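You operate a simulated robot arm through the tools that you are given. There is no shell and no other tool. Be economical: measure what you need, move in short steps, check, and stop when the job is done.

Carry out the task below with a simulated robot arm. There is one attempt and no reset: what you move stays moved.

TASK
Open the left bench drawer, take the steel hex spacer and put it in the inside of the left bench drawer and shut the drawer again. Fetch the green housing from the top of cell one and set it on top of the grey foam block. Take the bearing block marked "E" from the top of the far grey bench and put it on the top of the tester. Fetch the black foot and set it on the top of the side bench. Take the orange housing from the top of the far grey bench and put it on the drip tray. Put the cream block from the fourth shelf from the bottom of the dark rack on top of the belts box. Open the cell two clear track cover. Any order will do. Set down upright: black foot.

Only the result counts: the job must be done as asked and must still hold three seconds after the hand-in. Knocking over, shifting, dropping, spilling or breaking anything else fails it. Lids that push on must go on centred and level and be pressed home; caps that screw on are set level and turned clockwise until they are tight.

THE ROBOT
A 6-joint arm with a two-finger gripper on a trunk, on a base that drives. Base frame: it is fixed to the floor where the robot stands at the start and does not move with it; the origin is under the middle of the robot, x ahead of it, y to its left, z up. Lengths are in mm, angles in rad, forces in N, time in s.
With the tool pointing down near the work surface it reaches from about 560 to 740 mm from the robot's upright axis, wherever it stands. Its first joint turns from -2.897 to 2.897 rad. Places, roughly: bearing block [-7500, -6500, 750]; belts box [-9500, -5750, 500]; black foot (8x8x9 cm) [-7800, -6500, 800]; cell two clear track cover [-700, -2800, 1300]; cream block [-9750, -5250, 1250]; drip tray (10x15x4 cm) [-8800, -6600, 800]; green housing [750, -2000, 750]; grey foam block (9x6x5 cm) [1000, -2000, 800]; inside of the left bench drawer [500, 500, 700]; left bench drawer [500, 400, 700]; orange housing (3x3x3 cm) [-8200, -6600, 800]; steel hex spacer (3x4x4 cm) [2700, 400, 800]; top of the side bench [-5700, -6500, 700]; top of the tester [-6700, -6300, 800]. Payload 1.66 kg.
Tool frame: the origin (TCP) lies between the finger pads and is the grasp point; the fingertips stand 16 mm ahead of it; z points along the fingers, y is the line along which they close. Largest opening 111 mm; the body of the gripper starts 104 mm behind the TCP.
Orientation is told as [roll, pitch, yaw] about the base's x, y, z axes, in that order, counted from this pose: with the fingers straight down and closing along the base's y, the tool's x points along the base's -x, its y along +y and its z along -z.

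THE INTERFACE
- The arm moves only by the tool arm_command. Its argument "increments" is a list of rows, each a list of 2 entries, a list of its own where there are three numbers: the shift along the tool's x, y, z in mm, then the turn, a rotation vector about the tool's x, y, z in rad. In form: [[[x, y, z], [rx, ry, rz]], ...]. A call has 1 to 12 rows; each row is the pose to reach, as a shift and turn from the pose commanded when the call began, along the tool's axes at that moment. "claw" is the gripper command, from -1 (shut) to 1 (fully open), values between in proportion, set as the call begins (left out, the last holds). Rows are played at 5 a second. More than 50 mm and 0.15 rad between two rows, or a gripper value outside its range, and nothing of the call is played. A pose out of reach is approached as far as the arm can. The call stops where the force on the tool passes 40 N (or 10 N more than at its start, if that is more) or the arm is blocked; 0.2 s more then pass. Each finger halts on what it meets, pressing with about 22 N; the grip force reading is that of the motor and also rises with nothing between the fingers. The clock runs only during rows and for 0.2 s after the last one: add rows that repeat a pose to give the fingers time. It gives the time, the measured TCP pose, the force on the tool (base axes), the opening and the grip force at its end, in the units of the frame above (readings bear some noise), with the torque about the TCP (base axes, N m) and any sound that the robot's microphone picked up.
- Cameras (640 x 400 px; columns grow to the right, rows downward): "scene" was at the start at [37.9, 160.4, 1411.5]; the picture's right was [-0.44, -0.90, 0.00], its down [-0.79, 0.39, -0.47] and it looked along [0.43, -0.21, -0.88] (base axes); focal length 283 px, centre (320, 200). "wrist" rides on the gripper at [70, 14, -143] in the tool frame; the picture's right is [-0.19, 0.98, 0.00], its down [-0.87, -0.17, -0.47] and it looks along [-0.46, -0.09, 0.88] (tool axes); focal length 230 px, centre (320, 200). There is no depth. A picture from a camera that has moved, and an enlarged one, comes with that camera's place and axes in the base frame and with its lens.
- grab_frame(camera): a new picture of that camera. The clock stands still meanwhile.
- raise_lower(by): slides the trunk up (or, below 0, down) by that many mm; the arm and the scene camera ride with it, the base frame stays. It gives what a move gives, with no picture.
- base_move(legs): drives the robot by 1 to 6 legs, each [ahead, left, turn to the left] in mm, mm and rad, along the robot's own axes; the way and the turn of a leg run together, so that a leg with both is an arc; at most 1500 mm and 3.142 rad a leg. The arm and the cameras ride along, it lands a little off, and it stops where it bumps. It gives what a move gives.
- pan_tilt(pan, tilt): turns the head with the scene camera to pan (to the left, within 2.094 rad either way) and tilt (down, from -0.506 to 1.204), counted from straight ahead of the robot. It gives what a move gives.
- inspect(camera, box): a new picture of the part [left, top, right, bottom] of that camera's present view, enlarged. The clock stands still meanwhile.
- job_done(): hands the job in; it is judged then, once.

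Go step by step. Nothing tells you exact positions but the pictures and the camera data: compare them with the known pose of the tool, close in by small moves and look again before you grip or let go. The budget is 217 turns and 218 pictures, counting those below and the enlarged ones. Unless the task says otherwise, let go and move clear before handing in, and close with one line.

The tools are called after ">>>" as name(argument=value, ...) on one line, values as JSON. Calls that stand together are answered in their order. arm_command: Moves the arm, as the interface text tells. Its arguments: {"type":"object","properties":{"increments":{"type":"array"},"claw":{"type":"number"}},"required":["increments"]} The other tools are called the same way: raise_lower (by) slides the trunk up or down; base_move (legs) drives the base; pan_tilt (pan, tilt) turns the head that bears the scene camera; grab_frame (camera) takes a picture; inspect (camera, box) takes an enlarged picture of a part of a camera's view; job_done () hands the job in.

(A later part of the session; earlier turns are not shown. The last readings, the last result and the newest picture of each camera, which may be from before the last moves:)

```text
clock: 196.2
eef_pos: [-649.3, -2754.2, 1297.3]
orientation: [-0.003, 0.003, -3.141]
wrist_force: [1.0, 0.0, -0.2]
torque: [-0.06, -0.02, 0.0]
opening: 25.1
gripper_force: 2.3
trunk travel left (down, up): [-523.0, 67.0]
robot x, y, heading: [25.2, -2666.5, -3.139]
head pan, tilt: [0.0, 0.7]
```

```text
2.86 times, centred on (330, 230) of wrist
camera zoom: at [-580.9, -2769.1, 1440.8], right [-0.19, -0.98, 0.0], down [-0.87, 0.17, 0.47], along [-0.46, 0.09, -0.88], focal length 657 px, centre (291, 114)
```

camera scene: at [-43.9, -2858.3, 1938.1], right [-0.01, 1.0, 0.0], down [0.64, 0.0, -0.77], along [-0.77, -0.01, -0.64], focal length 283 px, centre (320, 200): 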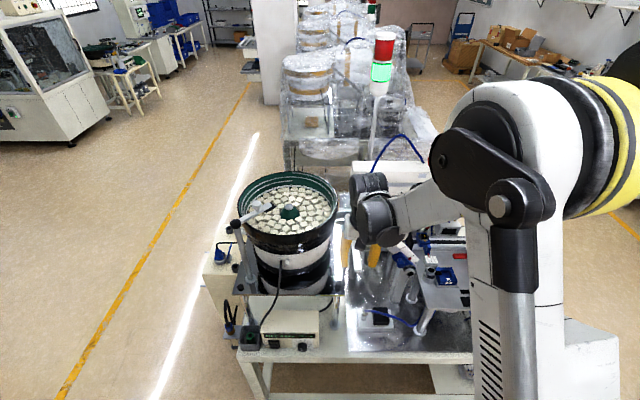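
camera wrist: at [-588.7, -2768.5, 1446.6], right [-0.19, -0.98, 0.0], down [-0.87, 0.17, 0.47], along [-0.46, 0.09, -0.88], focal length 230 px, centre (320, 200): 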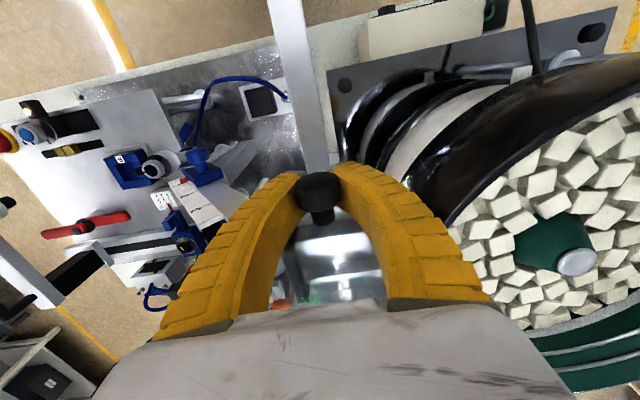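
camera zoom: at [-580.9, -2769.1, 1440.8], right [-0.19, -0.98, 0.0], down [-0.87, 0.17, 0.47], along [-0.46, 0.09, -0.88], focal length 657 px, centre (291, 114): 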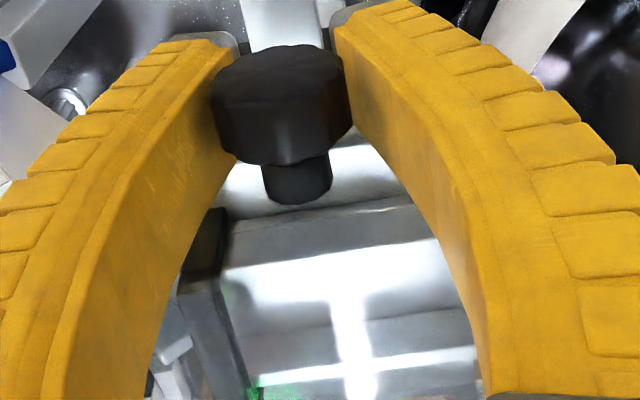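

>>> arm_command(increments=[[[0, 0, 0], [0, 0, 0]], [[0, 0, 0], [0, 0, 0]], [[0, 0, 0], [0, 0, 0]], [[0, 0, 0], [0, 0, 0]]], claw=-1)

>>> arm_command(increments=[[[0, 0, -2], [0, 0, 0]], [[0, 0, -4], [0, 0, 0]], [[0, 0, -6], [0, 0, 0]], [[0, 0, -8], [0, 0, 0]], [[0, 0, -12], [0, 0, 0]]])

>>> inspect(camera="wrist", box=[260, 160, 400, 300])

```text
clock: 197.1
eef_pos: [-653.0, -2754.0, 1294.6]
orientation: [-0.004, 0.003, 3.142]
wrist_force: [0.5, 3.1, -35.2]
torque: [-0.08, 0.64, 0.19]
opening: 11.3
gripper_force: 32.0
trunk travel left (down, up): [-523.0, 67.0]
robot x, y, heading: [17.2, -2666.7, -3.136]
head pan, tilt: [0.0, 0.7]
stopped in row 4: the force on the tool passed its limit at 41 N (the readings are from after the stop); the commanded pose is now the measured one
```

```text
clock: 197.4
eef_pos: [-653.2, -2752.8, 1293.4]
orientation: [-0.003, 0.003, 3.14]
wrist_force: [0.0, 1.8, -36.1]
torque: [-0.04, 0.26, 0.13]
opening: 11.2
gripper_force: 32.2
trunk travel left (down, up): [-523.0, 67.0]
robot x, y, heading: [22.8, -2665.4, -3.136]
head pan, tilt: [0.0, 0.7]
stopped in row 1: the force on the tool passed its limit at 46 N (the readings are from after the stop); the commanded pose is now the measured one
```

```text
2.86 times, centred on (330, 230) of wrist
camera zoom: at [-583.8, -2768.5, 1437.8], right [-0.19, -0.98, 0.0], down [-0.87, 0.17, 0.47], along [-0.46, 0.09, -0.88], focal length 657 px, centre (291, 114)
```

zoom: 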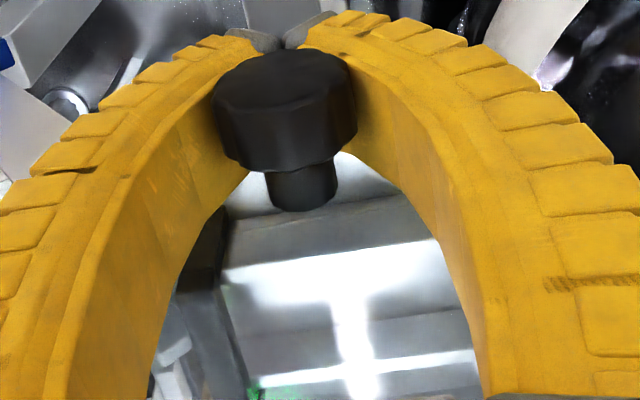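

The knob centre is actually ~15 mm higher (z≈1312). Regrip there.

>>> arm_command(increments=[[[0, 0, 0], [0, 0, 0]], [[0, 0, 0], [0, 0, 0]], [[0, 0, -8], [0, 0, 0]], [[0, 0, -20], [0, 0, 0]], [[0, 0, -20], [0, 0, 0]]], claw=0)

>>> arm_command(increments=[[[0, 0, 0], [0, 0, 0]], [[0, 0, 0], [0, 0, 0]], [[0, 0, 0], [0, 0, 0]], [[0, 0, 0], [0, 0, 0]]], claw=-1)

>>> arm_command(increments=[[[0, 0, -2], [0, 0, 0]], [[0, 0, -4], [0, 0, 0]], [[0, 0, -6], [0, 0, 0]], [[0, 0, -8], [0, 0, 0]], [[0, 0, -12], [0, 0, 0]]])

>>> inspect(camera="wrist", box=[260, 160, 400, 300])

```text
clock: 198.7
eef_pos: [-650.4, -2753.8, 1316.9]
orientation: [0.0, 0.0, 3.142]
wrist_force: [-0.3, 0.2, 0.2]
torque: [0.0, -0.05, -0.01]
opening: 57.4
gripper_force: 1.1
trunk travel left (down, up): [-523.0, 67.0]
robot x, y, heading: [22.4, -2665.6, -3.141]
head pan, tilt: [0.0, 0.7]
```

```text
clock: 199.7
eef_pos: [-651.6, -2754.0, 1317.3]
orientation: [-0.002, 0.0, 3.142]
wrist_force: [0.4, 0.0, 0.2]
torque: [0.01, 0.01, -0.02]
opening: 27.0
gripper_force: 33.6
trunk travel left (down, up): [-523.0, 67.0]
robot x, y, heading: [20.7, -2664.9, -3.134]
head pan, tilt: [0.0, 0.7]
```

```text
clock: 200.8
eef_pos: [-651.7, -2752.8, 1328.7]
orientation: [-0.003, 0.001, 3.142]
wrist_force: [1.2, 0.2, -3.7]
torque: [0.01, -0.07, -0.01]
opening: 16.3
gripper_force: 34.0
trunk travel left (down, up): [-523.0, 67.0]
robot x, y, heading: [23.5, -2667.8, -3.135]
head pan, tilt: [0.0, 0.7]
```

```text
2.86 times, centred on (330, 230) of wrist
camera zoom: at [-581.2, -2768.4, 1472.0], right [-0.19, -0.98, 0.0], down [-0.87, 0.17, 0.47], along [-0.46, 0.09, -0.88], focal length 657 px, centre (291, 114)
```

zoom: 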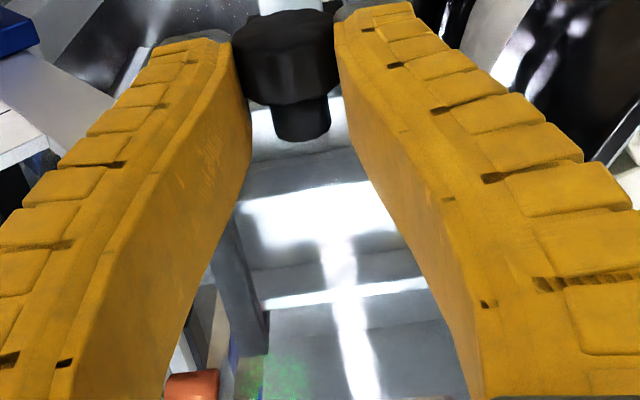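

The knob is fixed (a clamp screw), not the handle. Release, back off, and study the black arch at the +y end.

>>> arm_command(increments=[[[0, 0, 0], [0, 0, 0]], [[0, 0, 0], [0, 0, 0]], [[0, 0, -45], [0, 0, 0]], [[0, 0, -90], [0, 0, 0]], [[40, -20, -120], [0, 0, 0]], [[70, -50, -140], [0, 0, 0]], [[90, -80, -150], [0, 0, 0]], [[90, -120, -150], [0, 0, 0]]], claw=0.2)

>>> grab_frame(camera="wrist")

>>> inspect(camera="scene", box=[325, 150, 385, 220])

```text
refused: row 5 steps farther than a row can; nothing moved
```

```text
111 pictures are left
camera wrist: at [-581.2, -2768.4, 1472.0], right [-0.19, -0.98, 0.0], down [-0.87, 0.17, 0.47], along [-0.46, 0.09, -0.88], focal length 230 px, centre (320, 200)
```

wrist: 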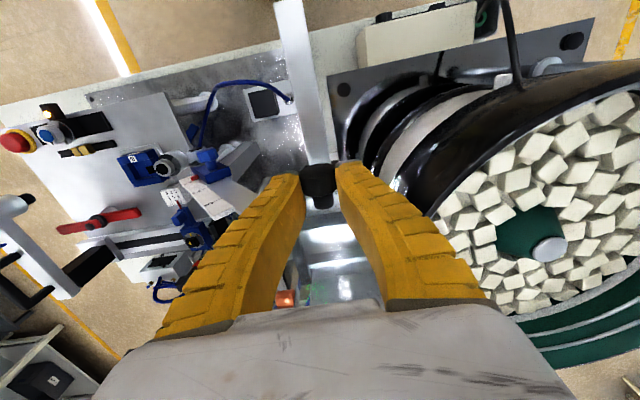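

```text
5.71 times, centred on (355, 185) of scene
camera zoom: at [-44.0, -2857.8, 1938.1], right [-0.01, 1.0, 0.0], down [0.64, 0.0, -0.76], along [-0.76, 0.0, -0.64], focal length 1619 px, centre (120, 286)
```

zoom: 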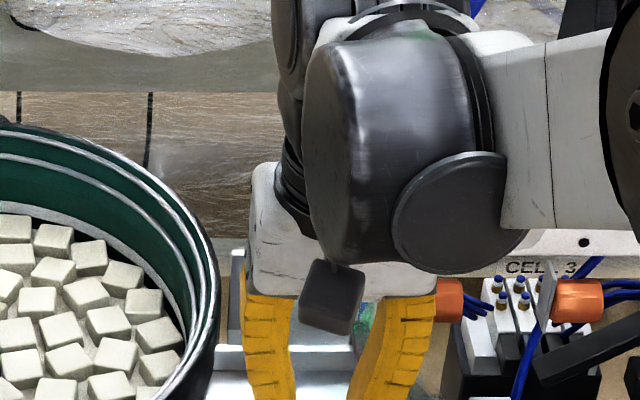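

>>> arm_command(increments=[[[0, 0, 0], [0, 0, 0]], [[0, 0, 0], [0, 0, 0]], [[0, 0, -45], [0, 0, 0]], [[0, 0, -90], [0, 0, 0]], [[20, -30, -110], [0, 0, 0]], [[40, -65, -130], [0, 0, 0]], [[60, -100, -140], [0, 0, 0]], [[80, -140, -140], [0, 0, 0]], [[80, -180, -140], [0, 0, 0]], [[80, -180, -140], [0, 0, 0]]], claw=0.2)

>>> grab_frame(camera="scene")

>>> inspect(camera="scene", box=[325, 150, 385, 220])

```text
clock: 203.1
eef_pos: [-571.2, -2575.3, 1470.8]
orientation: [-0.005, 0.0, 3.141]
wrist_force: [-0.1, 0.4, 0.2]
torque: [0.05, 0.03, -0.01]
opening: 68.4
gripper_force: 1.1
trunk travel left (down, up): [-523.0, 67.0]
robot x, y, heading: [17.4, -2666.8, -3.133]
head pan, tilt: [0.0, 0.7]
```

```text
109 pictures are left
camera scene: at [-43.1, -2859.1, 1937.9], right [-0.01, 1.0, 0.0], down [0.64, 0.0, -0.77], along [-0.77, 0.0, -0.64], focal length 283 px, centre (320, 200)
```

scene: 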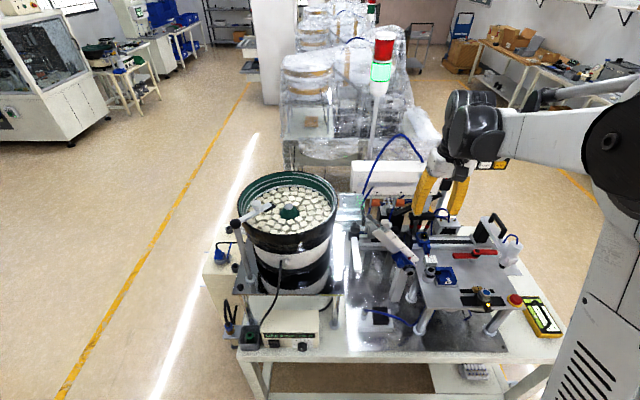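

```text
5.71 times, centred on (355, 185) of scene
camera zoom: at [-43.1, -2859.1, 1937.9], right [-0.01, 1.0, 0.0], down [0.64, 0.0, -0.77], along [-0.77, 0.0, -0.64], focal length 1619 px, centre (120, 286)
```

zoom: 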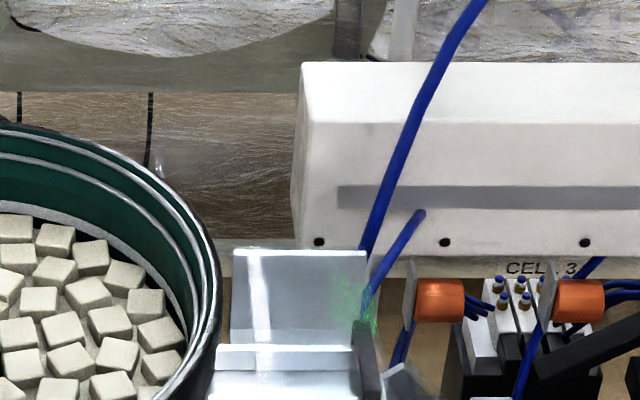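

>>> inspect(camera="scene", box=[325, 190, 385, 245])

>>> grab_frame(camera="wrist")

```text
7.27 times, centred on (355, 218) of scene
camera zoom: at [-43.1, -2859.1, 1937.9], right [-0.01, 1.0, 0.0], down [0.64, 0.0, -0.77], along [-0.77, 0.0, -0.64], focal length 2061 px, centre (66, 73)
```

zoom: 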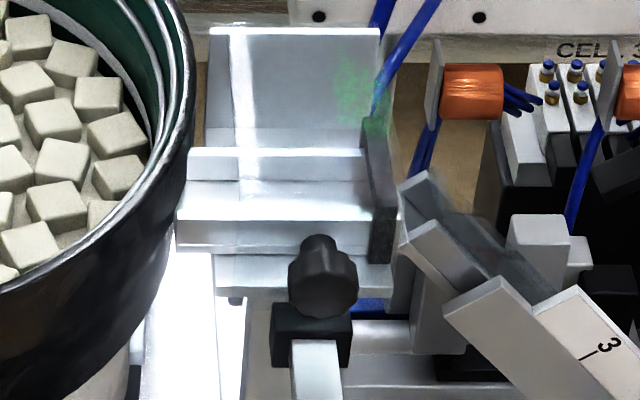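

```text
106 pictures are left
camera wrist: at [-500.2, -2590.8, 1613.2], right [-0.19, -0.98, 0.0], down [-0.87, 0.17, 0.47], along [-0.46, 0.09, -0.88], focal length 230 px, centre (320, 200)
```

wrist: 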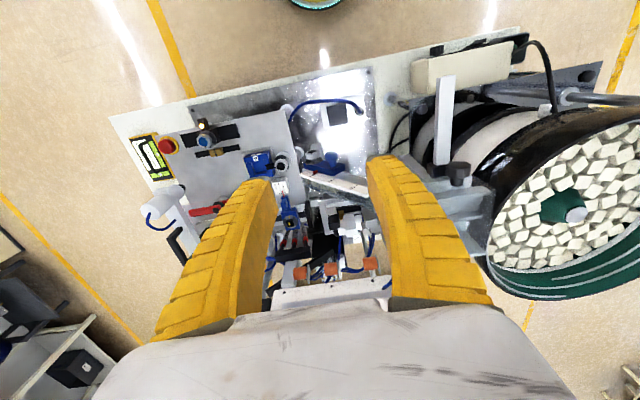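

>>> inspect(camera="wrist", box=[430, 150, 520, 260])

```text
3.64 times, centred on (475, 205) of wrist
camera zoom: at [-500.2, -2590.8, 1613.2], right [-0.19, -0.98, 0.0], down [-0.87, 0.17, 0.47], along [-0.46, 0.09, -0.88], focal length 837 px, centre (-244, 182)
```

zoom: 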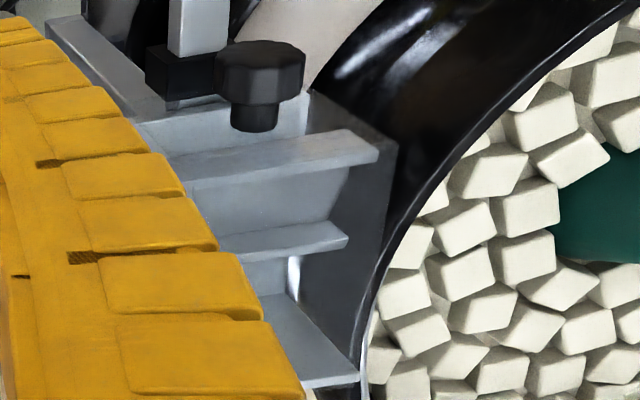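

>>> arm_command(increments=[[[0, -20, 0], [0, 0, 0]], [[0, -50, 0], [0, 0, 0]], [[0, -50, 0], [0, 0, 0]], [[0, -50, 0], [0, 0, 0]]], claw=-1)

>>> inspect(camera="wrist", box=[430, 130, 540, 250])

```text
clock: 204.1
eef_pos: [-568.9, -2524.6, 1468.8]
orientation: [-0.002, 0.0, 3.141]
wrist_force: [-0.1, 0.7, -0.1]
torque: [-0.05, 0.0, -0.04]
opening: 0.0
gripper_force: 21.3
trunk travel left (down, up): [-523.0, 67.0]
robot x, y, heading: [19.0, -2665.1, -3.134]
head pan, tilt: [0.0, 0.7]
```

```text
3.33 times, centred on (485, 190) of wrist
camera zoom: at [-499.9, -2539.2, 1612.5], right [-0.19, -0.98, 0.0], down [-0.87, 0.17, 0.47], along [-0.46, 0.09, -0.88], focal length 767 px, centre (-230, 233)
```

zoom: 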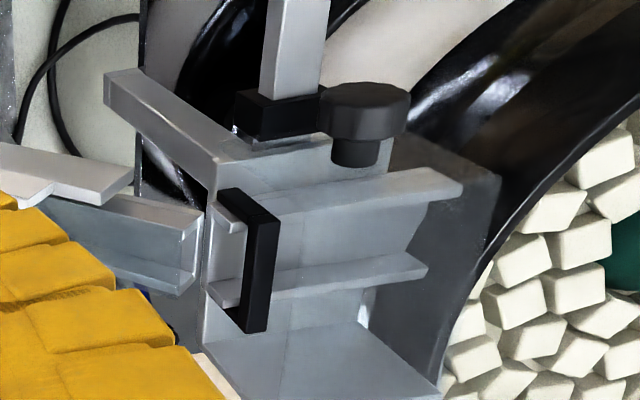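

Now clear: a black bar handle lies across the +y end of the clear cover, about [-713, −2720, 1315]. I'll move the base closer and bring the fingers over it.

>>> base_move(legs=[[90, 0, 0]])

>>> arm_command(increments=[[[0, 40, 0], [0, 0, 0]], [[0, 80, 0], [0, 0, 0]], [[-15, 120, 0], [0, 0, 0]], [[-35, 150, 0], [0, 0, 0]], [[-55, 170, 0], [0, 0, 0]], [[-55, 190, 0], [0, 0, 0]], [[-55, 190, 40], [0, 0, 0]], [[-55, 190, 40], [0, 0, 0]]], claw=-0.1)

>>> grab_frame(camera="wrist")

>>> pan_tilt(pan=0.0, tilt=0.8)

>>> inspect(camera="scene", box=[330, 120, 450, 240])

```text
clock: 205.2
eef_pos: [-660.8, -2525.8, 1469.8]
orientation: [-0.003, 0.001, -3.142]
wrist_force: [-1.3, -0.5, -0.2]
torque: [0.02, -0.06, 0.01]
opening: 0.0
gripper_force: 22.3
trunk travel left (down, up): [-523.0, 67.0]
robot x, y, heading: [-71.7, -2665.4, -3.133]
head pan, tilt: [0.0, 0.7]
```

```text
clock: 207.0
eef_pos: [-710.8, -2717.8, 1429.8]
orientation: [-0.002, 0.0, -3.141]
wrist_force: [1.1, -0.2, -0.1]
torque: [0.03, 0.05, 0.0]
opening: 52.2
gripper_force: 1.4
trunk travel left (down, up): [-523.0, 67.0]
robot x, y, heading: [-65.9, -2667.1, -3.134]
head pan, tilt: [0.0, 0.7]
```

```text
103 pictures are left
camera wrist: at [-641.9, -2732.4, 1573.5], right [-0.19, -0.98, 0.0], down [-0.87, 0.17, 0.47], along [-0.46, 0.09, -0.88], focal length 230 px, centre (320, 200)
```

wrist: 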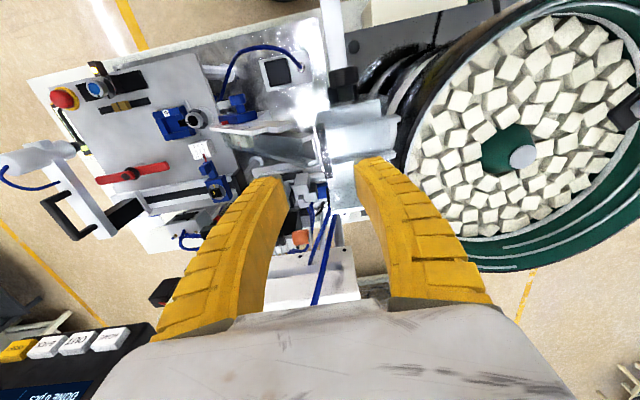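

```text
clock: 207.6
eef_pos: [-713.1, -2716.3, 1430.1]
orientation: [-0.002, 0.003, -3.14]
wrist_force: [-0.7, 0.4, 0.6]
torque: [0.05, 0.0, 0.01]
opening: 52.3
gripper_force: 1.4
trunk travel left (down, up): [-523.0, 67.0]
robot x, y, heading: [-70.6, -2668.1, -3.135]
head pan, tilt: [0.0, 0.799]
```

```text
3.33 times, centred on (390, 180) of scene
camera zoom: at [-129.4, -2858.3, 1929.8], right [-0.01, 1.0, 0.0], down [0.72, 0.0, -0.7], along [-0.7, 0.0, -0.72], focal length 944 px, centre (87, 267)
```

zoom: 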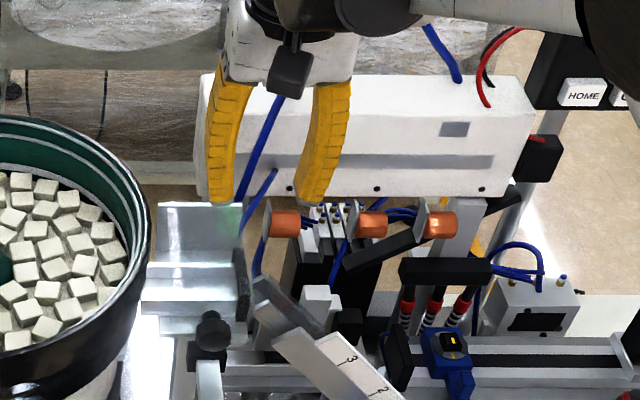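

>>> inspect(camera="wrist", box=[280, 90, 400, 200])

```text
3.64 times, centred on (340, 145) of wrist
camera zoom: at [-643.3, -2731.8, 1573.1], right [-0.19, -0.98, 0.0], down [-0.87, 0.17, 0.47], along [-0.46, 0.09, -0.88], focal length 837 px, centre (247, 400)
```

zoom: 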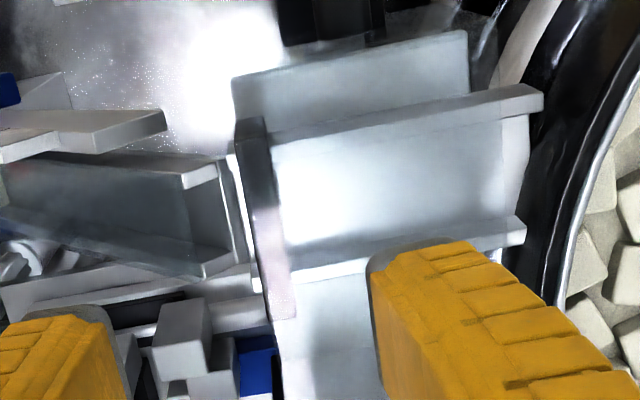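

>>> arm_command(increments=[[[0, 7, 20], [0, 0, 0]], [[0, 7, 50], [0, 0, 0]], [[0, 7, 75], [0, 0, 0]], [[0, 7, 75], [0, 0, 0]]], claw=-0.35)

>>> inspect(camera="wrist", box=[260, 120, 400, 240])

>>> inspect(camera="scene", box=[340, 150, 420, 240])

```text
clock: 208.6
eef_pos: [-712.1, -2724.5, 1354.1]
orientation: [-0.003, 0.001, -3.14]
wrist_force: [1.9, -7.7, 19.4]
torque: [-0.6, -0.01, 0.05]
opening: 45.6
gripper_force: 4.5
trunk travel left (down, up): [-523.0, 67.0]
robot x, y, heading: [-71.8, -2667.5, -3.139]
head pan, tilt: [0.0, 0.799]
```

```text
3.33 times, centred on (330, 180) of wrist
camera zoom: at [-641.7, -2738.3, 1497.4], right [-0.19, -0.98, 0.0], down [-0.87, 0.17, 0.47], along [-0.46, 0.09, -0.88], focal length 767 px, centre (287, 267)
```

zoom: 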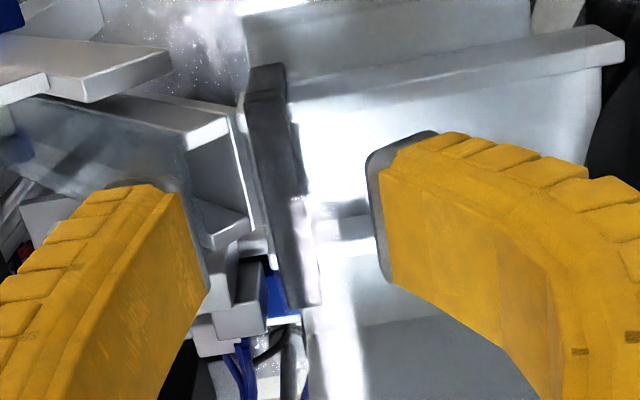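

```text
4.44 times, centred on (380, 195) of scene
camera zoom: at [-126.9, -2859.1, 1930.0], right [-0.01, 1.0, 0.0], down [0.72, 0.01, -0.7], along [-0.7, 0.0, -0.72], focal length 1259 px, centre (53, 222)
```

zoom: 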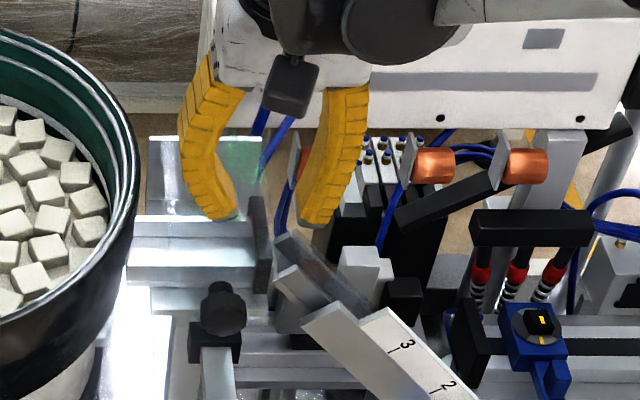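

The fingertip touches the clear cover at z≈1338, with the bar between the fingers. Raise 3 mm and close on the bar.

>>> arm_command(increments=[[[0, 0, -4], [0, 0, 0]], [[0, 0, -4], [0, 0, 0]], [[0, 0, -4], [0, 0, 0]], [[0, 0, -4], [0, 0, 0]], [[0, 0, -4], [0, 0, 0]]], claw=-1)

>>> inspect(camera="wrist", box=[260, 120, 400, 240])

```text
clock: 209.8
eef_pos: [-713.8, -2722.1, 1357.9]
orientation: [-0.001, 0.002, -3.143]
wrist_force: [-0.5, 0.4, -0.7]
torque: [-0.01, -0.01, 0.0]
opening: 0.0
gripper_force: 21.8
trunk travel left (down, up): [-523.0, 67.0]
robot x, y, heading: [-67.1, -2667.9, -3.132]
head pan, tilt: [0.0, 0.799]
```

```text
3.33 times, centred on (330, 180) of wrist
camera zoom: at [-643.8, -2737.3, 1500.7], right [-0.19, -0.98, 0.0], down [-0.87, 0.17, 0.47], along [-0.46, 0.09, -0.88], focal length 767 px, centre (287, 267)
```

zoom: 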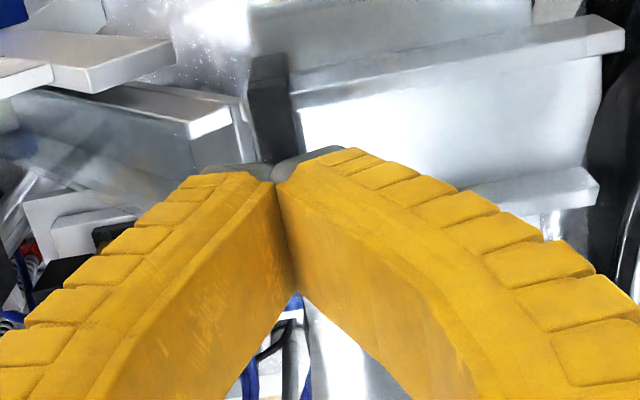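

The bar is nearly flush with the cover (z≈1338). I'll grip it lengthwise instead (closing along x, against its two ends). Rise and turn the tool 90°.

>>> arm_command(increments=[[[0, 0, -40], [0, 0, 0]], [[0, 0, -75], [0, 0, -0.14]], [[0, 0, -75], [0, 0, -0.28]], [[0, 0, -75], [0, 0, -0.42]], [[0, 0, -75], [0, 0, -0.56]], [[0, 0, -75], [0, 0, -0.7]], [[0, 0, -75], [0, 0, -0.84]], [[0, 0, -75], [0, 0, -0.98]], [[0, 0, -75], [0, 0, -1.12]], [[0, 0, -75], [0, 0, -1.26]], [[0, 0, -75], [0, 0, -1.4]], [[0, 0, -75], [0, 0, -1.54]]], claw=0.55)

>>> grab_frame(camera="wrist")

>>> inspect(camera="wrist", box=[270, 100, 390, 220])

```text
clock: 212.4
eef_pos: [-714.1, -2722.1, 1432.4]
orientation: [0.001, 0.001, -1.599]
wrist_force: [0.7, -0.4, 0.0]
torque: [-0.04, -0.01, 0.0]
opening: 87.3
gripper_force: 0.4
trunk travel left (down, up): [-523.0, 67.0]
robot x, y, heading: [-69.7, -2666.3, -3.133]
head pan, tilt: [0.0, 0.799]
```

```text
97 pictures are left
camera wrist: at [-699.3, -2655.1, 1575.9], right [0.98, -0.22, 0.0], down [-0.19, -0.86, 0.47], along [-0.1, -0.46, -0.88], focal length 230 px, centre (320, 200)
```

wrist: 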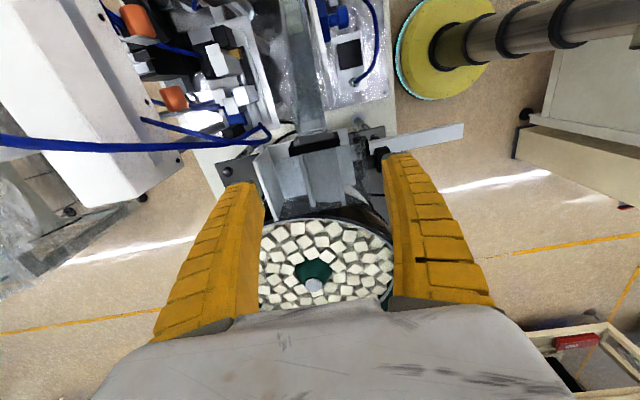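

```text
3.33 times, centred on (330, 160) of wrist
camera zoom: at [-699.3, -2655.1, 1575.9], right [0.98, -0.22, 0.0], down [-0.19, -0.86, 0.47], along [-0.1, -0.46, -0.88], focal length 767 px, centre (287, 333)
```

zoom: 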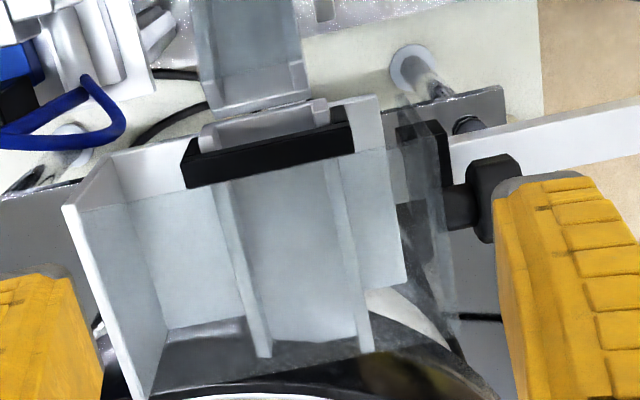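

This view shows the truth: the clear cover spans from a back hinge (x≈-797, z≈1338) to a front lip carrying the knob, so lifting the knob is right, but it needs a positive lift. I'll go in horizontally with fingers closing vertically (one finger beneath the knob).

>>> arm_command(increments=[[[0, 40, -10], [0, 0, 0]], [[0, 80, -10], [0, 0, 0]], [[0, 120, -10], [0, 0, 0]], [[0, 160, -10], [0, 0, 0]], [[0, 160, -10], [0, 0, 0.02]]], claw=-0.1)

>>> arm_command(increments=[[[0, 0, 0], [0.14, 0, 0]], [[0, 0, 0], [0.28, 0, 0]], [[0, 0, 0], [0.42, 0, 0]], [[0, 0, 0], [0.56, 0, 0]], [[0, 0, 0], [0.7, 0, 0]], [[0, 0, 0], [0.84, 0, 0]], [[0, 0, 0], [0.98, 0, 0]], [[0, 0, 0], [1.12, 0, 0]], [[0, 0, 0], [1.26, 0, 0]], [[0, 0, 0], [1.4, 0, 0]], [[0, 0, 0], [1.54, 0, 0]], [[0, 0, 0], [1.57, 0, 0]]])

>>> grab_frame(camera="wrist")

>>> grab_frame(camera="scene")

```text
clock: 213.6
eef_pos: [-555.6, -2728.6, 1442.4]
orientation: [0.001, 0.003, -1.621]
wrist_force: [-0.4, -0.5, -0.7]
torque: [0.02, -0.05, -0.02]
opening: 52.2
gripper_force: 1.8
trunk travel left (down, up): [-523.0, 67.0]
robot x, y, heading: [-66.5, -2667.3, -3.137]
head pan, tilt: [0.0, 0.799]
```

```text
clock: 216.2
eef_pos: [-566.0, -2734.7, 1558.1]
orientation: [-1.562, 0.001, -1.62]
wrist_force: [0.6, -0.9, -0.1]
torque: [0.01, -0.01, 0.0]
opening: 52.2
gripper_force: 1.6
out of reach, approached as far as the arm can: row 8, 9, 10, 11, 12
trunk travel left (down, up): [-523.0, 67.0]
robot x, y, heading: [-70.3, -2663.0, -3.134]
head pan, tilt: [0.0, 0.799]
```

```text
95 pictures are left
camera wrist: at [-419.6, -2673.2, 1546.4], right [0.0, -0.19, -0.98], down [0.43, -0.89, 0.17], along [-0.9, -0.42, 0.08], focal length 230 px, centre (320, 200)
```

wrist: 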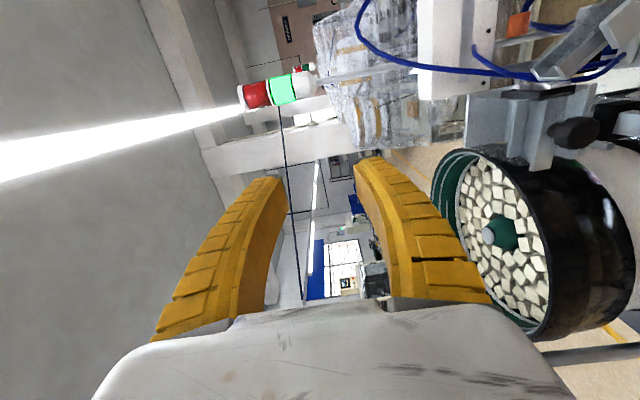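

```text
94 pictures are left
camera scene: at [-129.2, -2858.4, 1929.8], right [-0.01, 1.0, 0.0], down [0.72, 0.01, -0.7], along [-0.7, 0.0, -0.72], focal length 283 px, centre (320, 200)
```

scene: 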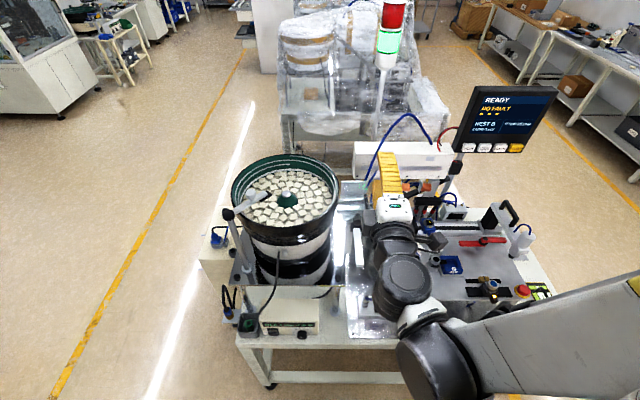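

>>> base_move(legs=[[-160, 20, 0]])

>>> raise_lower(by=-240)

>>> arm_command(increments=[[[0, 0, 45], [0, 0, 0]], [[0, 0, 90], [0, 0, 0]], [[0, 0, 90], [0, 0, 0]]])

>>> grab_frame(camera="wrist")

```text
clock: 217.6
eef_pos: [-409.3, -2751.8, 1558.2]
orientation: [-1.563, 0.002, -1.623]
wrist_force: [0.4, -1.0, -0.8]
torque: [0.01, 0.03, 0.04]
opening: 52.2
gripper_force: 2.1
trunk travel left (down, up): [-523.0, 67.0]
robot x, y, heading: [84.3, -2684.4, -3.138]
head pan, tilt: [0.0, 0.799]
```

```text
clock: 220.1
eef_pos: [-410.4, -2752.3, 1318.9]
orientation: [-1.563, 0.001, -1.623]
wrist_force: [-0.3, 0.2, 0.0]
torque: [-0.03, 0.02, 0.01]
opening: 52.5
gripper_force: 1.5
trunk travel left (down, up): [-283.0, 307.0]
robot x, y, heading: [87.0, -2689.5, -3.136]
head pan, tilt: [0.0, 0.799]
```

```text
clock: 220.9
eef_pos: [-500.4, -2747.6, 1320.1]
orientation: [-1.564, 0.001, -1.623]
wrist_force: [0.9, 1.3, 0.1]
torque: [-0.01, 0.04, -0.01]
opening: 52.4
gripper_force: 1.9
trunk travel left (down, up): [-283.0, 307.0]
robot x, y, heading: [85.4, -2686.5, -3.135]
head pan, tilt: [0.0, 0.799]
```

```text
93 pictures are left
camera wrist: at [-353.9, -2687.0, 1308.1], right [0.0, -0.19, -0.98], down [0.42, -0.89, 0.17], along [-0.91, -0.42, 0.08], focal length 230 px, centre (320, 200)
```

wrist: 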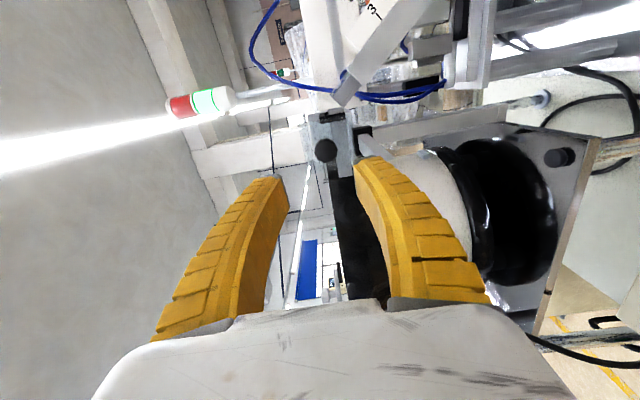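

Knob at y≈−2756, z≈1315. Align, narrow the opening, and move in.

>>> arm_command(increments=[[[-8, 5, 0], [0, -0.052, 0]], [[-10, 5, 30], [0, -0.052, 0]], [[-12, 5, 60], [0, -0.052, 0]], [[-14, 5, 90], [0, -0.052, 0]], [[-15, 5, 110], [0, -0.052, 0]], [[-15, 5, 110], [0, -0.052, 0]]], claw=-0.28)

>>> grab_frame(camera="wrist")

>>> inspect(camera="scene", box=[310, 140, 400, 230])

```text
clock: 221.8
eef_pos: [-561.3, -2755.5, 1314.3]
orientation: [-1.565, 0.003, -1.57]
wrist_force: [14.6, 0.6, 4.5]
torque: [0.03, -0.63, -0.06]
opening: 40.6
gripper_force: 0.3
trunk travel left (down, up): [-283.0, 307.0]
robot x, y, heading: [86.0, -2684.2, -3.134]
head pan, tilt: [0.0, 0.799]
stopped in row 4: the force on the tool passed its limit at 69 N (the readings are from after the stop); the commanded pose is now the measured one
```

```text
92 pictures are left
camera wrist: at [-418.8, -2687.5, 1301.7], right [0.01, -0.19, -0.98], down [0.47, -0.87, 0.17], along [-0.88, -0.46, 0.08], focal length 230 px, centre (320, 200)
```

wrist: 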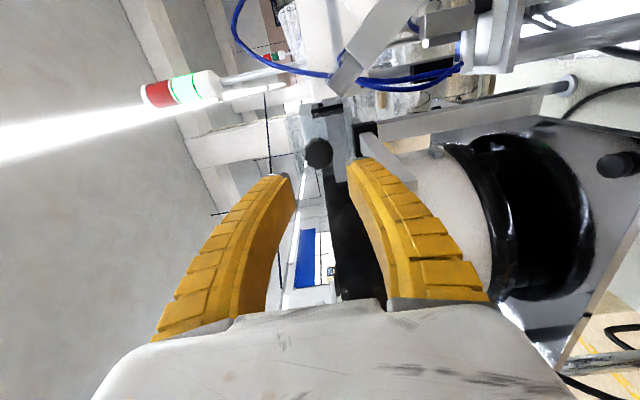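

```text
4.44 times, centred on (355, 185) of scene
camera zoom: at [28.5, -2876.9, 1690.0], right [-0.01, 1.0, 0.0], down [0.72, 0.0, -0.7], along [-0.7, 0.0, -0.72], focal length 1259 px, centre (164, 267)
```

zoom: 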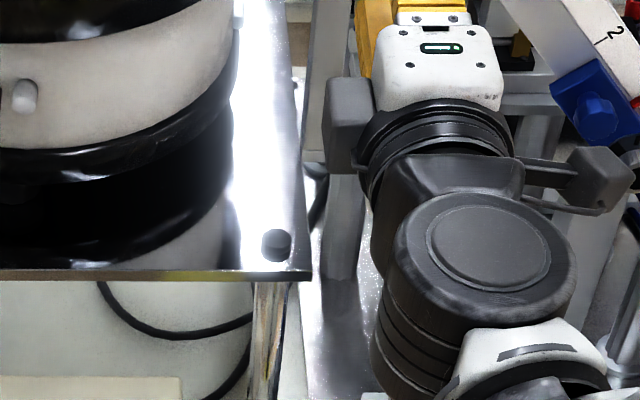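

Contact with the bracket's protruding bar; backing off slightly and zooming from here at the knob and lip.

>>> arm_command(increments=[[[0, 0, -15], [0, 0, 0]], [[0, 0, -40], [0, 0, 0]], [[0, 0, -40], [0, 0, 0]]])

>>> inspect(camera="wrist", box=[280, 90, 400, 190])

```text
clock: 222.6
eef_pos: [-523.6, -2756.3, 1312.4]
orientation: [-1.563, 0.001, -1.571]
wrist_force: [0.6, 0.0, -0.5]
torque: [0.02, 0.01, 0.03]
opening: 42.3
gripper_force: 1.9
trunk travel left (down, up): [-283.0, 307.0]
robot x, y, heading: [83.7, -2689.8, -3.141]
head pan, tilt: [0.0, 0.799]
```

```text
4.00 times, centred on (340, 140) of wrist
camera zoom: at [-381.8, -2687.1, 1301.6], right [0.01, -0.19, -0.98], down [0.47, -0.87, 0.17], along [-0.88, -0.46, 0.08], focal length 920 px, centre (240, 440)
```

zoom: 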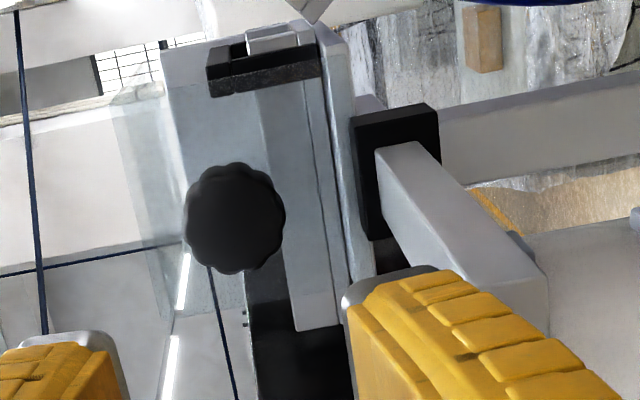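

The knob head centre is really at x≈-646, z≈1314. I'll return to tool-down with fingers closing along y and regrip exactly there, then lift slowly.

>>> arm_command(increments=[[[0, -30, -10], [-0.14, 0, 0]], [[0, -60, -20], [-0.28, 0, 0]], [[0, -90, -20], [-0.42, 0, 0]], [[0, -110, -20], [-0.56, 0, 0]], [[0, -110, -20], [-0.7, 0, 0]], [[0, -110, -20], [-0.84, 0, 0]], [[0, -110, -20], [-0.98, 0, 0]], [[0, -110, -20], [-1.12, 0, 0]], [[0, -110, -20], [-1.26, 0, 0]], [[0, -110, -20], [-1.4, 0, 0]], [[0, -110, -20], [-1.54, 0, 0]], [[0, -110, -20], [-1.565, 0, 0]]], claw=0)

>>> arm_command(increments=[[[0, 0, 0], [0, 0, 0.14]], [[0, 0, 0], [0, 0, 0.28]], [[0, 0, 0], [0, 0, 0.42]], [[0, 0, 0], [0, 0, 0.56]], [[0, 0, 0], [0, 0, 0.7]], [[0, 0, 0], [0, 0, 0.84]], [[0, 0, 0], [0, 0, 0.98]], [[0, 0, 0], [0, 0, 1.12]], [[0, 0, 0], [0, 0, 1.26]], [[0, 0, 0], [0, 0, 1.4]], [[0, 0, 0], [0, 0, 1.54]], [[0, 0, 0], [0, 0, 1.57]]])

>>> raise_lower(by=180)

>>> base_move(legs=[[130, 0, 0]])

```text
clock: 225.2
eef_pos: [-505.0, -2756.6, 1422.9]
orientation: [0.005, 0.002, -1.571]
wrist_force: [0.4, -0.5, -0.1]
torque: [-0.06, 0.02, -0.03]
opening: 57.8
gripper_force: 1.2
trunk travel left (down, up): [-283.0, 307.0]
robot x, y, heading: [83.4, -2686.2, -3.138]
head pan, tilt: [0.0, 0.799]
```

```text
clock: 227.8
eef_pos: [-505.6, -2756.8, 1422.0]
orientation: [-0.002, 0.0, 3.142]
wrist_force: [-0.4, -1.6, 0.2]
torque: [-0.04, -0.02, 0.03]
opening: 57.6
gripper_force: 1.0
trunk travel left (down, up): [-283.0, 307.0]
robot x, y, heading: [87.9, -2684.4, -3.137]
head pan, tilt: [0.0, 0.799]
```

```text
clock: 229.8
eef_pos: [-506.9, -2755.4, 1602.6]
orientation: [-0.002, 0.003, -3.14]
wrist_force: [-0.4, -0.3, -0.9]
torque: [0.03, 0.0, 0.03]
opening: 57.6
gripper_force: 1.8
trunk travel left (down, up): [-463.0, 127.0]
robot x, y, heading: [85.4, -2685.8, -3.137]
head pan, tilt: [0.0, 0.799]
```

```text
clock: 231.1
eef_pos: [-635.5, -2757.5, 1603.9]
orientation: [-0.002, 0.001, -3.138]
wrist_force: [-0.4, -0.2, -0.6]
torque: [0.03, -0.06, 0.02]
opening: 57.6
gripper_force: 1.3
trunk travel left (down, up): [-463.0, 127.0]
robot x, y, heading: [-43.4, -2684.2, -3.14]
head pan, tilt: [0.0, 0.799]
```

>>> arm_command(increments=[[[-6, 0, 45], [0, 0, 0]], [[-12, 0, 90], [0, 0, 0]], [[-12, 0, 135], [0, 0, 0]], [[-12, 0, 180], [0, 0, 0]], [[-12, 0, 225], [0, 0, 0]], [[-12, 0, 260], [0, 0, 0]], [[-12, 0, 280], [0, 0, 0]], [[-12, 0, 290], [0, 0, 0]], [[-12, 0, 290], [0, 0, 0]]])

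>>> arm_command(increments=[[[0, 0, 0], [0, 0, 0]], [[0, 0, 0], [0, 0, 0]], [[0, 0, 0], [0, 0, 0]], [[0, 0, 0], [0, 0, 0]]], claw=-1)

>>> inspect(camera="wrist", box=[240, 130, 400, 290])

```text
clock: 233.1
eef_pos: [-646.5, -2757.4, 1313.3]
orientation: [-0.003, 0.003, -3.14]
wrist_force: [0.6, -0.3, -0.4]
torque: [0.0, 0.02, -0.02]
opening: 57.8
gripper_force: 1.7
trunk travel left (down, up): [-463.0, 127.0]
robot x, y, heading: [-45.8, -2684.2, -3.131]
head pan, tilt: [0.0, 0.799]
```

```text
clock: 234.1
eef_pos: [-646.9, -2753.2, 1313.3]
orientation: [0.0, 0.001, -3.139]
wrist_force: [1.4, 22.4, -10.6]
torque: [-0.08, 0.03, 0.22]
opening: 24.8
gripper_force: 33.8
trunk travel left (down, up): [-463.0, 127.0]
robot x, y, heading: [-43.9, -2688.8, -3.141]
head pan, tilt: [0.0, 0.799]
```

```text
2.50 times, centred on (320, 210) of wrist
camera zoom: at [-577.3, -2768.3, 1457.5], right [-0.19, -0.98, 0.0], down [-0.87, 0.17, 0.47], along [-0.46, 0.09, -0.88], focal length 575 px, centre (320, 175)
```

zoom: 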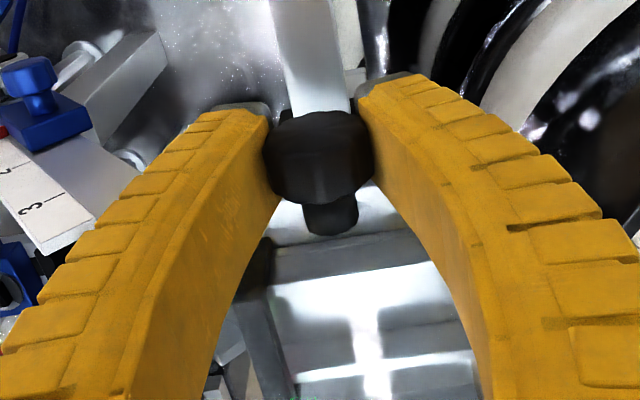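

>>> arm_command(increments=[[[0, -3, 0], [0, 0, 0]], [[0, -4, -1], [0, 0, 0]], [[0, -4, -2], [0, 0, 0]], [[0, -4, -3], [0, 0, 0]], [[0, -4, -4], [0, 0, 0]], [[0, -4, -5], [0, 0, 0]], [[0, -4, -6], [0, 0, 0]], [[0, -4, -7], [0, 0, 0]], [[0, -4, -8], [0, 0, 0]]])

>>> inspect(camera="wrist", box=[240, 130, 400, 290])

```text
clock: 236.1
eef_pos: [-648.4, -2753.8, 1319.9]
orientation: [-0.002, 0.003, -3.14]
wrist_force: [-1.8, -0.6, -26.3]
torque: [0.0, 0.16, -0.02]
opening: 23.0
gripper_force: 33.9
trunk travel left (down, up): [-463.0, 127.0]
robot x, y, heading: [-45.5, -2686.0, -3.128]
head pan, tilt: [0.0, 0.799]
```

```text
2.50 times, centred on (320, 210) of wrist
camera zoom: at [-579.3, -2768.2, 1464.0], right [-0.19, -0.98, 0.0], down [-0.87, 0.16, 0.47], along [-0.46, 0.09, -0.88], focal length 575 px, centre (320, 175)
```

zoom: 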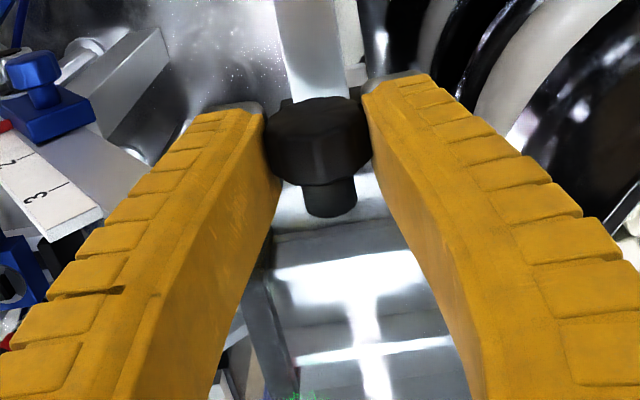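

The knob doesn't lift. Test pulling it straight out (+x) with a proper grip.

>>> arm_command(increments=[[[0, 0, 3], [0, 0, 0]], [[0, 0, 7], [0, 0, 0]], [[3, 0, 7], [0, 0, 0]], [[6, 0, 7], [0, 0, 0]], [[9, 0, 7], [0, 0, 0]], [[12, 0, 7], [0, 0, 0]], [[15, 0, 7], [0, 0, 0]], [[18, 0, 7], [0, 0, 0]]])

>>> inspect(camera="wrist", box=[240, 130, 400, 290])

```text
clock: 237.9
eef_pos: [-628.3, -2754.2, 1313.5]
orientation: [-0.001, 0.002, -3.14]
wrist_force: [0.5, -3.9, 0.3]
torque: [-0.03, 0.29, 0.02]
opening: 26.7
gripper_force: 34.0
trunk travel left (down, up): [-463.0, 127.0]
robot x, y, heading: [-43.2, -2684.2, -3.136]
head pan, tilt: [0.0, 0.799]
```

```text
2.50 times, centred on (320, 210) of wrist
camera zoom: at [-558.7, -2768.3, 1457.0], right [-0.19, -0.98, 0.0], down [-0.87, 0.16, 0.47], along [-0.46, 0.09, -0.88], focal length 575 px, centre (320, 175)
```

zoom: 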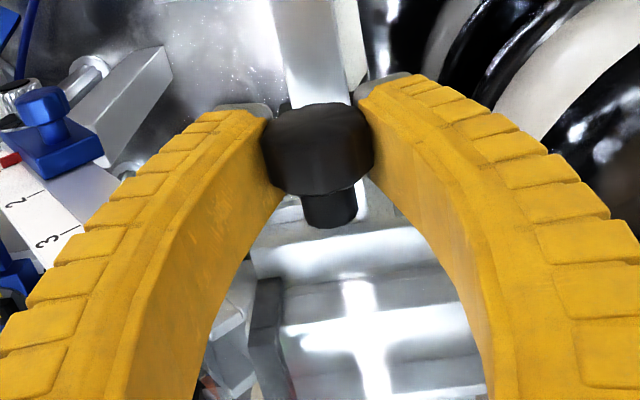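

It moves outward with almost no force. Continue gently and watch.

>>> arm_command(increments=[[[3, 0, 0], [0, 0, 0]], [[6, 0, 0], [0, 0, 0]], [[9, 0, 0], [0, 0, 0]], [[12, 0, 0], [0, 0, 0]], [[15, 0, 0], [0, 0, 0]], [[18, 0, 0], [0, 0, 0]], [[21, 0, 0], [0, 0, 0]], [[24, 0, 0], [0, 0, 0]]])

>>> grab_frame(camera="wrist")

>>> inspect(camera="scene", box=[320, 130, 420, 240])

```text
clock: 239.7
eef_pos: [-605.5, -2754.2, 1314.4]
orientation: [-0.001, 0.002, -3.139]
wrist_force: [-0.5, -4.0, -4.2]
torque: [-0.11, 0.31, 0.04]
opening: 26.0
gripper_force: 33.9
trunk travel left (down, up): [-463.0, 127.0]
robot x, y, heading: [-44.4, -2683.2, -3.136]
head pan, tilt: [0.0, 0.799]
```

```text
86 pictures are left
camera wrist: at [-535.3, -2768.3, 1457.4], right [-0.19, -0.98, 0.0], down [-0.87, 0.16, 0.47], along [-0.46, 0.09, -0.88], focal length 230 px, centre (320, 200)
```

wrist: 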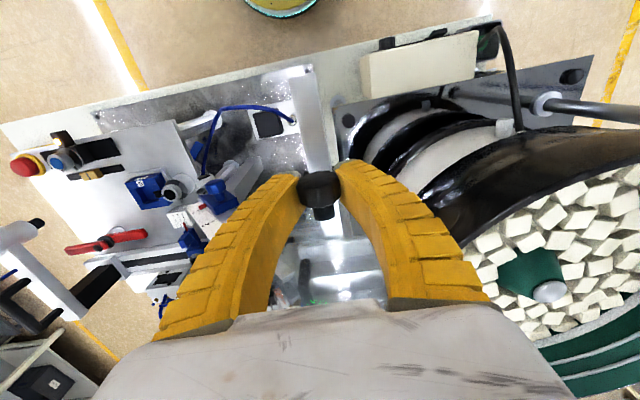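

```text
3.64 times, centred on (370, 185) of scene
camera zoom: at [-104.1, -2878.6, 1869.6], right [-0.01, 1.0, 0.0], down [0.72, 0.0, -0.7], along [-0.7, 0.0, -0.72], focal length 1030 px, centre (138, 254)
```

zoom: 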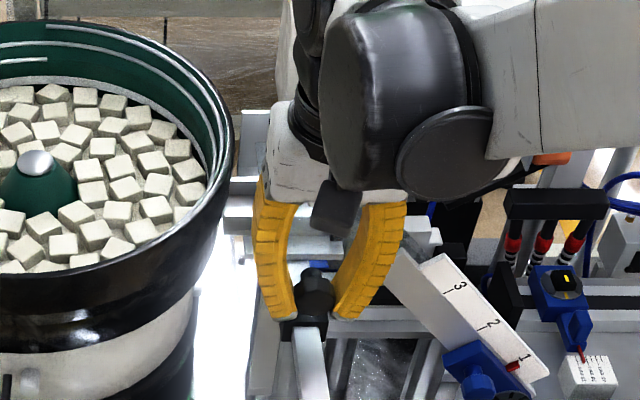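

The cover slides outward. Keep pulling slowly.

>>> arm_command(increments=[[[4, 0, 0], [0, 0, 0]], [[8, 0, 0], [0, 0, 0]], [[12, 0, 0], [0, 0, 0]], [[16, 0, 0], [0, 0, 0]], [[20, 0, 0], [0, 0, 0]], [[24, 0, 0], [0, 0, 0]], [[28, 0, 0], [0, 0, 0]], [[32, 0, 0], [0, 0, 0]], [[36, 0, 0], [0, 0, 0]], [[40, 0, 0], [0, 0, 0]]])

>>> grab_frame(camera="wrist")

>>> inspect(camera="scene", box=[320, 130, 420, 240])

```text
clock: 241.9
eef_pos: [-564.3, -2752.6, 1312.8]
orientation: [-0.001, 0.002, -3.139]
wrist_force: [-0.5, -4.3, -5.6]
torque: [-0.09, 0.46, 0.05]
opening: 25.8
gripper_force: 33.9
trunk travel left (down, up): [-463.0, 127.0]
robot x, y, heading: [-45.5, -2686.0, -3.133]
head pan, tilt: [0.0, 0.799]
```

```text
84 pictures are left
camera wrist: at [-494.9, -2768.3, 1457.3], right [-0.19, -0.98, 0.0], down [-0.87, 0.16, 0.47], along [-0.46, 0.09, -0.88], focal length 230 px, centre (320, 200)
```

wrist: 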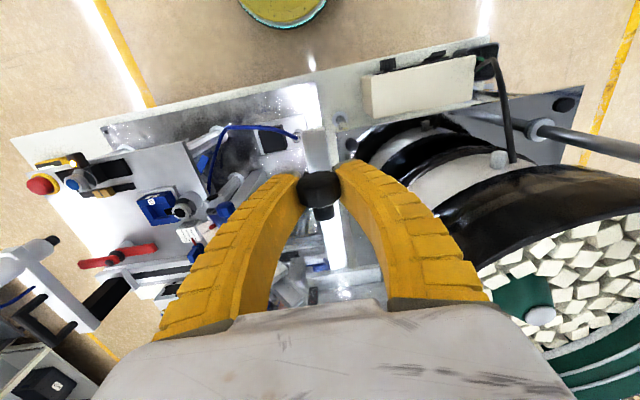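

```text
3.64 times, centred on (370, 185) of scene
camera zoom: at [-104.1, -2878.5, 1869.6], right [-0.01, 1.0, 0.0], down [0.72, 0.0, -0.7], along [-0.7, 0.0, -0.72], focal length 1030 px, centre (138, 254)
```

zoom: 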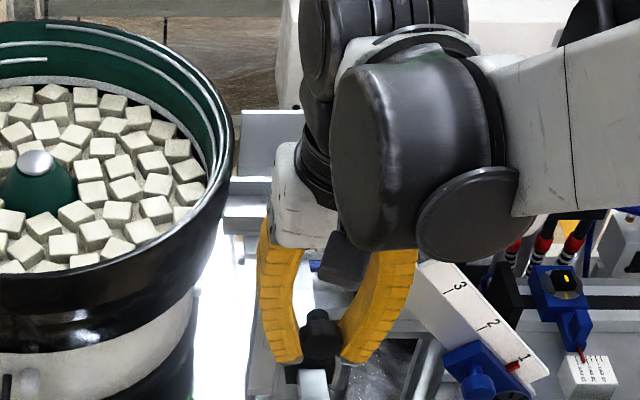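

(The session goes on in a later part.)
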